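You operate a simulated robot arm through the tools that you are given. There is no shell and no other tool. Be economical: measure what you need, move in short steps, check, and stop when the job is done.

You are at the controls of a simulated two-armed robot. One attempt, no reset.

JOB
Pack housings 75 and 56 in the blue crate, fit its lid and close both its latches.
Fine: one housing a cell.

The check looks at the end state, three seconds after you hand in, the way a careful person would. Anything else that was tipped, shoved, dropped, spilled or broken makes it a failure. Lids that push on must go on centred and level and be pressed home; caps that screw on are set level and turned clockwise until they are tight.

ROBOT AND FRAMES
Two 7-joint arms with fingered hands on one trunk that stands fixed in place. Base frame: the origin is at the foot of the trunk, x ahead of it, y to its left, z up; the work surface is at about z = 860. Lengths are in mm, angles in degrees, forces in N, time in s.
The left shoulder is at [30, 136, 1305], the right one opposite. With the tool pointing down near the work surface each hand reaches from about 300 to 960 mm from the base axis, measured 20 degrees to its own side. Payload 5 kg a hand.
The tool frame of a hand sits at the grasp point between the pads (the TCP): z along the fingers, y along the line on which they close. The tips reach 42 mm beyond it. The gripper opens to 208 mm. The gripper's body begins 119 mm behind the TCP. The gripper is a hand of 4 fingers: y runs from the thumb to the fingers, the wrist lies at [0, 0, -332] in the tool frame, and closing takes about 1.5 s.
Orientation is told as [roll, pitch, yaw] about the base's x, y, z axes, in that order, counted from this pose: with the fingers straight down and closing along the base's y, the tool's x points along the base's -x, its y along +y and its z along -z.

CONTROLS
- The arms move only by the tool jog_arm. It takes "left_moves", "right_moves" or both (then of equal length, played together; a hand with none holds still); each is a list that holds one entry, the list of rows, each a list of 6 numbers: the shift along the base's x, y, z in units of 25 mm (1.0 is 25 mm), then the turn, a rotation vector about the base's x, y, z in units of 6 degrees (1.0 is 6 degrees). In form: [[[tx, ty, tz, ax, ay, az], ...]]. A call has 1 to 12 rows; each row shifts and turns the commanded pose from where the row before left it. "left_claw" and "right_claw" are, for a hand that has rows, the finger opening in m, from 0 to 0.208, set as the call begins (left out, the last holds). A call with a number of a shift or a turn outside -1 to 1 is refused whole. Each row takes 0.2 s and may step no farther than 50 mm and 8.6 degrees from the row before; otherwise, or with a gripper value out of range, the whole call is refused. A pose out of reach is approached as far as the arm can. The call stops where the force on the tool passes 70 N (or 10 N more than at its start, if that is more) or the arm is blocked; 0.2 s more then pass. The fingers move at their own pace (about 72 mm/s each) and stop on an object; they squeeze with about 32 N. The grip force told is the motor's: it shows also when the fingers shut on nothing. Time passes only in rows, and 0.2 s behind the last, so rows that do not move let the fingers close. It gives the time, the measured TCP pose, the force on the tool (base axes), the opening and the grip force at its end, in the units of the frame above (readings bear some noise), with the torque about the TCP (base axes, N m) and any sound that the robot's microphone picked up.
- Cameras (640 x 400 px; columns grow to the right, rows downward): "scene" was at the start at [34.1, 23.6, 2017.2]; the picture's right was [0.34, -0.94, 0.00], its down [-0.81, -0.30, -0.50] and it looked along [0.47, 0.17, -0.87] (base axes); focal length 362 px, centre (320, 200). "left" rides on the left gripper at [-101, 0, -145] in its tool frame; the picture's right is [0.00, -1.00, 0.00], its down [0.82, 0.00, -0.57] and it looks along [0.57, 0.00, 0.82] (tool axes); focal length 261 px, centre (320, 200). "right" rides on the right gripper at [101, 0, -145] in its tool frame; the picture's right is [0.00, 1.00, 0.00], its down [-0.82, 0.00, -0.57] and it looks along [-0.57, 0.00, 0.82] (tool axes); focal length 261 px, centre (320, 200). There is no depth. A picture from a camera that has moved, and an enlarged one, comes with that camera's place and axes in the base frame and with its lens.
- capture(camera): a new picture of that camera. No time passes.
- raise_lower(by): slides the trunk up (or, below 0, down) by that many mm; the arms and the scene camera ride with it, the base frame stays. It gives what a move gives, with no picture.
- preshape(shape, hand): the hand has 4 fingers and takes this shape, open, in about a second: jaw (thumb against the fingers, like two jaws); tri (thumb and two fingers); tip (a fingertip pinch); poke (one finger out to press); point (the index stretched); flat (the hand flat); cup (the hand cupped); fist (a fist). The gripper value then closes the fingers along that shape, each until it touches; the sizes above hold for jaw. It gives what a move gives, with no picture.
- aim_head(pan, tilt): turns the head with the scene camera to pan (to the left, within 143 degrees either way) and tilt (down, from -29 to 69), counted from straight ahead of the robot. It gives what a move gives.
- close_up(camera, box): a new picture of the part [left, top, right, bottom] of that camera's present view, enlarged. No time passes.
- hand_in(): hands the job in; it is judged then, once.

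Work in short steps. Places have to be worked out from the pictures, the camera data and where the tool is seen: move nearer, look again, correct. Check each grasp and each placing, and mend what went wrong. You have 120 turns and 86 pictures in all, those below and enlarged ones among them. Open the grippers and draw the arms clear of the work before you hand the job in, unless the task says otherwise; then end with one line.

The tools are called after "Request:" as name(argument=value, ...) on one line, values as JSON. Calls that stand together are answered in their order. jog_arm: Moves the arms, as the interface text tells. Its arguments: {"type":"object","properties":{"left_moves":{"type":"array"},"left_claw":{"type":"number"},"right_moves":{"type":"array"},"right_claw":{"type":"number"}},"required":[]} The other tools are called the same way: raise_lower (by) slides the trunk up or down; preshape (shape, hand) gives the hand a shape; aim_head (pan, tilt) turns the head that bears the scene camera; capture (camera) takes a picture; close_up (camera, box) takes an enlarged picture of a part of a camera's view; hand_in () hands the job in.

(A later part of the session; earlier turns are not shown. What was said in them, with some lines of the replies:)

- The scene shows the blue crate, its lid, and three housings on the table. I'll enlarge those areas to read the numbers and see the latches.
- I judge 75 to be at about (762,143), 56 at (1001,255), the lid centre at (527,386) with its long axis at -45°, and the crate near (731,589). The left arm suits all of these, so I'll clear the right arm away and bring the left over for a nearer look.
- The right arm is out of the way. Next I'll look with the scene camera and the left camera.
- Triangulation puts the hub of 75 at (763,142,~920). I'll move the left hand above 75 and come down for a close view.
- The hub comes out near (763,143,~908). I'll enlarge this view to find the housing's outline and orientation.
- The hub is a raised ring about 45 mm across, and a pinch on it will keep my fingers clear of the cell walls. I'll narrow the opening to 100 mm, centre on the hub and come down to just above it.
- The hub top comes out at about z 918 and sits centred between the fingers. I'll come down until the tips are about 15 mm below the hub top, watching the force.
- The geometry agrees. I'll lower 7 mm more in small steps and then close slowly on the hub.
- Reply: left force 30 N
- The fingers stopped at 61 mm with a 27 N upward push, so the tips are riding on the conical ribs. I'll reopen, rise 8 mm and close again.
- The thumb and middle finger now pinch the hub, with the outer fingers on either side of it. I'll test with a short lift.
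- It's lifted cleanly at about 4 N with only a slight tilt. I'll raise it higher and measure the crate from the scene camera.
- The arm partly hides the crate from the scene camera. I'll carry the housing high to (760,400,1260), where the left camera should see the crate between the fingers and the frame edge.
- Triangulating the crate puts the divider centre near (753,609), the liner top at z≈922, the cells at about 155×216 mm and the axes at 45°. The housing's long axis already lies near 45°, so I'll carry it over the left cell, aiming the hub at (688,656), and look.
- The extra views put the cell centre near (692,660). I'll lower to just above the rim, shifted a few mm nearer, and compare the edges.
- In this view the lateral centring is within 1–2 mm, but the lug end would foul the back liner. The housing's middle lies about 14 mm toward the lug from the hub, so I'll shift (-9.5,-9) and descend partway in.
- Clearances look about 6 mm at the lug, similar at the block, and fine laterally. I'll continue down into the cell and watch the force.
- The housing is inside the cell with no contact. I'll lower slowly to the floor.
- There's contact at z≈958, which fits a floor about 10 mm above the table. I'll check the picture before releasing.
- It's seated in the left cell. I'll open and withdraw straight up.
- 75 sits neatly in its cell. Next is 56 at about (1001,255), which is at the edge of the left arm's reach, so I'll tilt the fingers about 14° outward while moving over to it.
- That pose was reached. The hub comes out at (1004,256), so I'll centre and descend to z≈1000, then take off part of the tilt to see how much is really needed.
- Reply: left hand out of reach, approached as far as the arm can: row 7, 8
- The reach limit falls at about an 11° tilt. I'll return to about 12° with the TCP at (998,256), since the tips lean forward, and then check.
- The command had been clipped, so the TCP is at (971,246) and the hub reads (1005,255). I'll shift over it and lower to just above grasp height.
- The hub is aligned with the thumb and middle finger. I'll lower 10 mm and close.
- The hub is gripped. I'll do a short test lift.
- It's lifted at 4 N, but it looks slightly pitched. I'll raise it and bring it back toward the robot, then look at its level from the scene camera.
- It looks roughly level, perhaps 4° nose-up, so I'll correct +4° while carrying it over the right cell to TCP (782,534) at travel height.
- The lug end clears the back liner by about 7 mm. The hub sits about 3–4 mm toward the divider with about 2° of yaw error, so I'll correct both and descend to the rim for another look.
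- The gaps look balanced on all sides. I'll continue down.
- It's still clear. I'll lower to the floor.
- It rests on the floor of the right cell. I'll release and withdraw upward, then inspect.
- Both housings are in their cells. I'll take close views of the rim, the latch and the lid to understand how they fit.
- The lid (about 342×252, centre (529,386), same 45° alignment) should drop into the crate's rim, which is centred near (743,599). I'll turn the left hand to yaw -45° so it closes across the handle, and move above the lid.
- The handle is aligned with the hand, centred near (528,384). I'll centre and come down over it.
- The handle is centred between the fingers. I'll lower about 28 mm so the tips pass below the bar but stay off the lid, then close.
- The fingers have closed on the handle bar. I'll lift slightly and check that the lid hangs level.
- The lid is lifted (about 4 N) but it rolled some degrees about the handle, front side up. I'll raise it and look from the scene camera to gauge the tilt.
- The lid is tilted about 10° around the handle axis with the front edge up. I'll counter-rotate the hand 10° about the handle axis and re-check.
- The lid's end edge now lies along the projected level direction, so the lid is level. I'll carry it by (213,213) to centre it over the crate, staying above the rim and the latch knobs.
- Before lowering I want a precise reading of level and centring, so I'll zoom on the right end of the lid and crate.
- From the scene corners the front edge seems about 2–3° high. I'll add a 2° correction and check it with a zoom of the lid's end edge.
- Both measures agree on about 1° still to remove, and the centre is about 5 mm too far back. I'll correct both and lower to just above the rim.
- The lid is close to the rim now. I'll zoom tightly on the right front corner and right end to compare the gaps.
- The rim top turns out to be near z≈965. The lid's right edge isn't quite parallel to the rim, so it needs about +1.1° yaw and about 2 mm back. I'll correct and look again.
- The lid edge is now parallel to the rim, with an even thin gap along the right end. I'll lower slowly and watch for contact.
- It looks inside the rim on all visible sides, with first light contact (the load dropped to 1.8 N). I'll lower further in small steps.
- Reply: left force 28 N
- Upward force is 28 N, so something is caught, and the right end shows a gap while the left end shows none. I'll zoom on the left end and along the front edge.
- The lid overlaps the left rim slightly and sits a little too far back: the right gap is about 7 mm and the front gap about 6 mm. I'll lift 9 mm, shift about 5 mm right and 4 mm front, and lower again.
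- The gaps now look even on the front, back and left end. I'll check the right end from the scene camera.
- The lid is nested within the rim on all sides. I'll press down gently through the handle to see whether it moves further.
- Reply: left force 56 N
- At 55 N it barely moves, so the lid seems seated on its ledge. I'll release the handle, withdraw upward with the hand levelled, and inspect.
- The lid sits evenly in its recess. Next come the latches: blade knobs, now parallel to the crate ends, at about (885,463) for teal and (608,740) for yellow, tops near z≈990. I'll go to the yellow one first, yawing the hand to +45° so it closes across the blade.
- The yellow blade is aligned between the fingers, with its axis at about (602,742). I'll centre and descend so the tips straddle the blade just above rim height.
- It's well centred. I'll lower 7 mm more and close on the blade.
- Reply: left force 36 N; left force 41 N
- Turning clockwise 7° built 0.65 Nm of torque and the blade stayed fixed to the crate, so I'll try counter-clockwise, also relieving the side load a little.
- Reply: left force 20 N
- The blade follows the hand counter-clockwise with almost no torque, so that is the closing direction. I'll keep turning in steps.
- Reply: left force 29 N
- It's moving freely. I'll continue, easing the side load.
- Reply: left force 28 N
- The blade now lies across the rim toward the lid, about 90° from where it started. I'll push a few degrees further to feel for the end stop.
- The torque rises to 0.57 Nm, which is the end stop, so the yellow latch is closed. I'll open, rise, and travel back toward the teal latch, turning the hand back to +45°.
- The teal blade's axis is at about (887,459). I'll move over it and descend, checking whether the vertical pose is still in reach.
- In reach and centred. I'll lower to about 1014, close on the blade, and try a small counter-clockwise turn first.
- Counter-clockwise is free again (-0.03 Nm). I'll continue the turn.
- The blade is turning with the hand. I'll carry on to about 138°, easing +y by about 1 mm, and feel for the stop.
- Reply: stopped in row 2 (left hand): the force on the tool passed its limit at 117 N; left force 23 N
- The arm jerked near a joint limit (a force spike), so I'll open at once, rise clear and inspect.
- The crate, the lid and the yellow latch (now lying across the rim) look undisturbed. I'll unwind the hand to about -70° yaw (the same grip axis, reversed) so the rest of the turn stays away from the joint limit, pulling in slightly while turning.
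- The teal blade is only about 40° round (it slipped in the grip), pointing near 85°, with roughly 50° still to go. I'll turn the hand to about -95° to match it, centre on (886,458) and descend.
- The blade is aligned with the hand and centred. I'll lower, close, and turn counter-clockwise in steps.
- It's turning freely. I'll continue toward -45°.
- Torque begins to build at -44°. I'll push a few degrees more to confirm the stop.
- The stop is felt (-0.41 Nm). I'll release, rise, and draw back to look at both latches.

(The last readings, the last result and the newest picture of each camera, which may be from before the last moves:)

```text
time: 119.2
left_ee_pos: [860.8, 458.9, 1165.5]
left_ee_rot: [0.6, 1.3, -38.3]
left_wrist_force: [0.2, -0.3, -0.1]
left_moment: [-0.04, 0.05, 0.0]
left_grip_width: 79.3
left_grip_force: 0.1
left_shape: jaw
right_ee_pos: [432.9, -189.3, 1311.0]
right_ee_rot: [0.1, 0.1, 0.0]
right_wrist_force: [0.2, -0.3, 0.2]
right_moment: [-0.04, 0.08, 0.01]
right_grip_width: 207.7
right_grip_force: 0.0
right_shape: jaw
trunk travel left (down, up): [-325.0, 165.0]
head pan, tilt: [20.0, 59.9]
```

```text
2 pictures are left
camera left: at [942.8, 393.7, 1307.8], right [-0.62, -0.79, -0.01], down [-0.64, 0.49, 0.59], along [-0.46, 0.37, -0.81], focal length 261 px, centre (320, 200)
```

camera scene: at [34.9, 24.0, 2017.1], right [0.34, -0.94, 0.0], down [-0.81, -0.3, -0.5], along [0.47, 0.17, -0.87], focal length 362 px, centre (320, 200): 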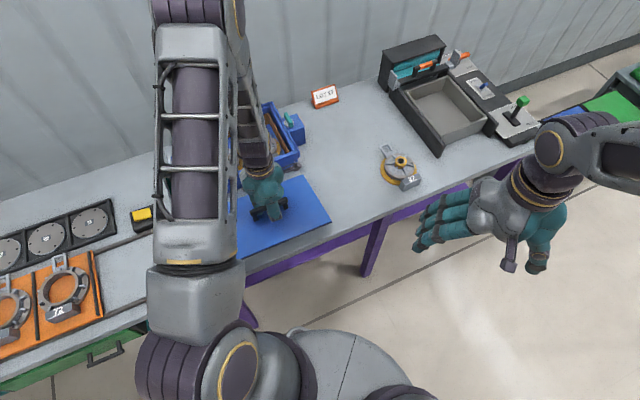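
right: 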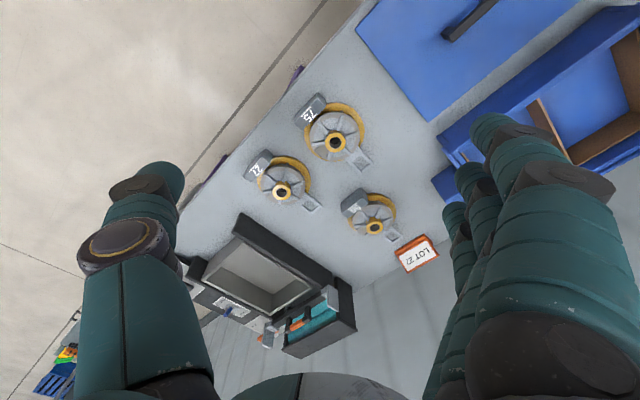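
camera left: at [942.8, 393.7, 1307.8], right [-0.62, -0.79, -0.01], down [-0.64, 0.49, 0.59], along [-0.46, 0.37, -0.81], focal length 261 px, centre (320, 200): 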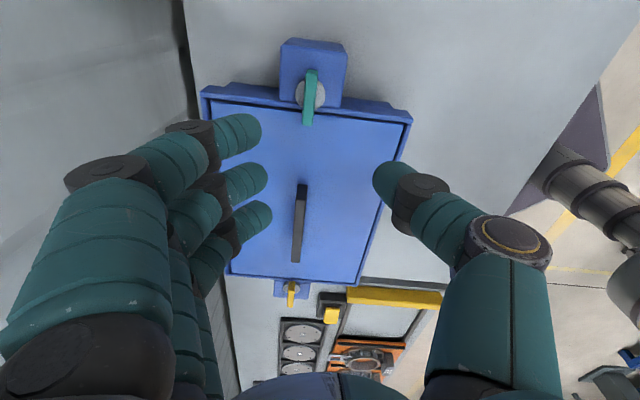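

Both latch blades now lie across the lid seam and the lid is level and centred. I'll open the hand and draw the arm clear for a last check.

Request:
jog_arm(left_claw=0.2, left_moves=[[[-0.5, 0, 1, 0, 0, 0], [-0.8, 0, 0.8, 0, 0, 0], [-1, -0.3, 0.8, 0, 0, 0], [-1, -0.3, 0.8, 0, 0, 0], [-1, -0.3, 0.6, 0, 0, 0], [-1, -0.3, 0.5, 0, 0, 0], [-1, -0.3, 0.5, 0, 0, 0], [-1, -0.3, 0.4, 0, 0, 0], [-1, -0.3, 0, 0, 0, 0], [-1, -0.3, 0, 0, 0, 0], [-1, -0.3, 0, 0, 0, 0], [-0.5, 0, 0, 0, 0, 0]]])

Request:
capture(camera="scene")

```text
time: 121.8
left_ee_pos: [590.1, 391.2, 1300.2]
left_ee_rot: [0.7, 1.3, -38.3]
left_wrist_force: [0.0, 0.2, 0.1]
left_moment: [0.02, 0.03, 0.0]
left_grip_width: 200.2
left_grip_force: 0.1
left_shape: jaw
right_ee_pos: [430.5, -191.0, 1311.4]
right_ee_rot: [0.0, -0.1, 0.0]
right_wrist_force: [-0.4, 0.7, -0.3]
right_moment: [-0.05, 0.01, 0.01]
right_grip_width: 207.7
right_grip_force: 0.1
right_shape: jaw
trunk travel left (down, up): [-325.0, 165.0]
head pan, tilt: [20.0, 59.9]
```

```text
1 pictures are left
camera scene: at [33.9, 23.8, 2017.2], right [0.34, -0.94, 0.0], down [-0.81, -0.3, -0.5], along [0.47, 0.17, -0.87], focal length 362 px, centre (320, 200)
```

scene: 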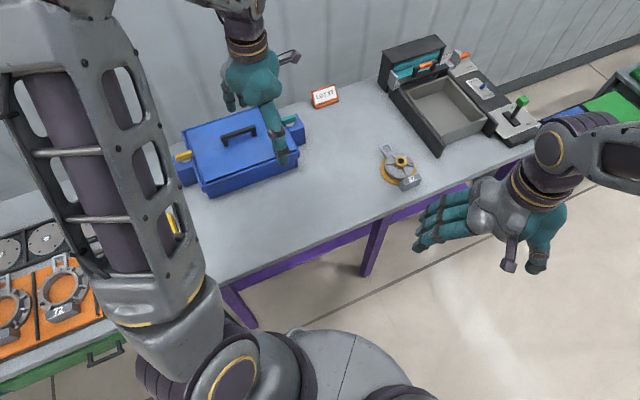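

I'll use the last picture to confirm the lid seat and the latches.

Request:
close_up(camera="scene", box=[165, 90, 315, 205])

```text
3.48 times, centred on (240, 148) of scene
camera zoom: at [33.9, 23.8, 2017.2], right [0.34, -0.94, 0.0], down [-0.81, -0.3, -0.5], along [0.47, 0.17, -0.87], focal length 1260 px, centre (598, 383)
```

zoom: 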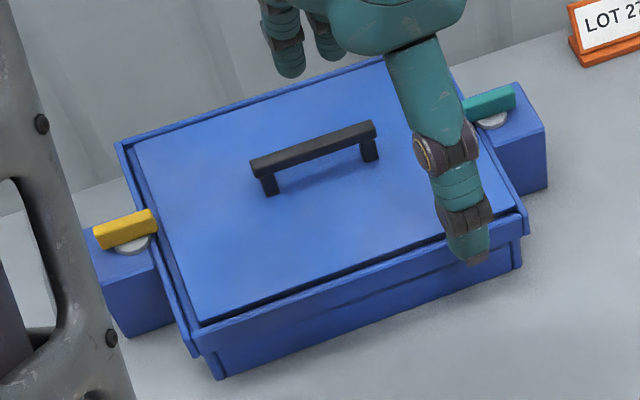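

The lid is seated level in the rim, both latches lie across it, and the hands are open and clear. I'm handing in.

Request:
hand_in()

```text
The job is handed in.
```

Housings 75 and 56 are in the blue crate, one to a cell, with the lid seated level in its rim and both latches turned to their end stops; the job is handed in, and no result came back.
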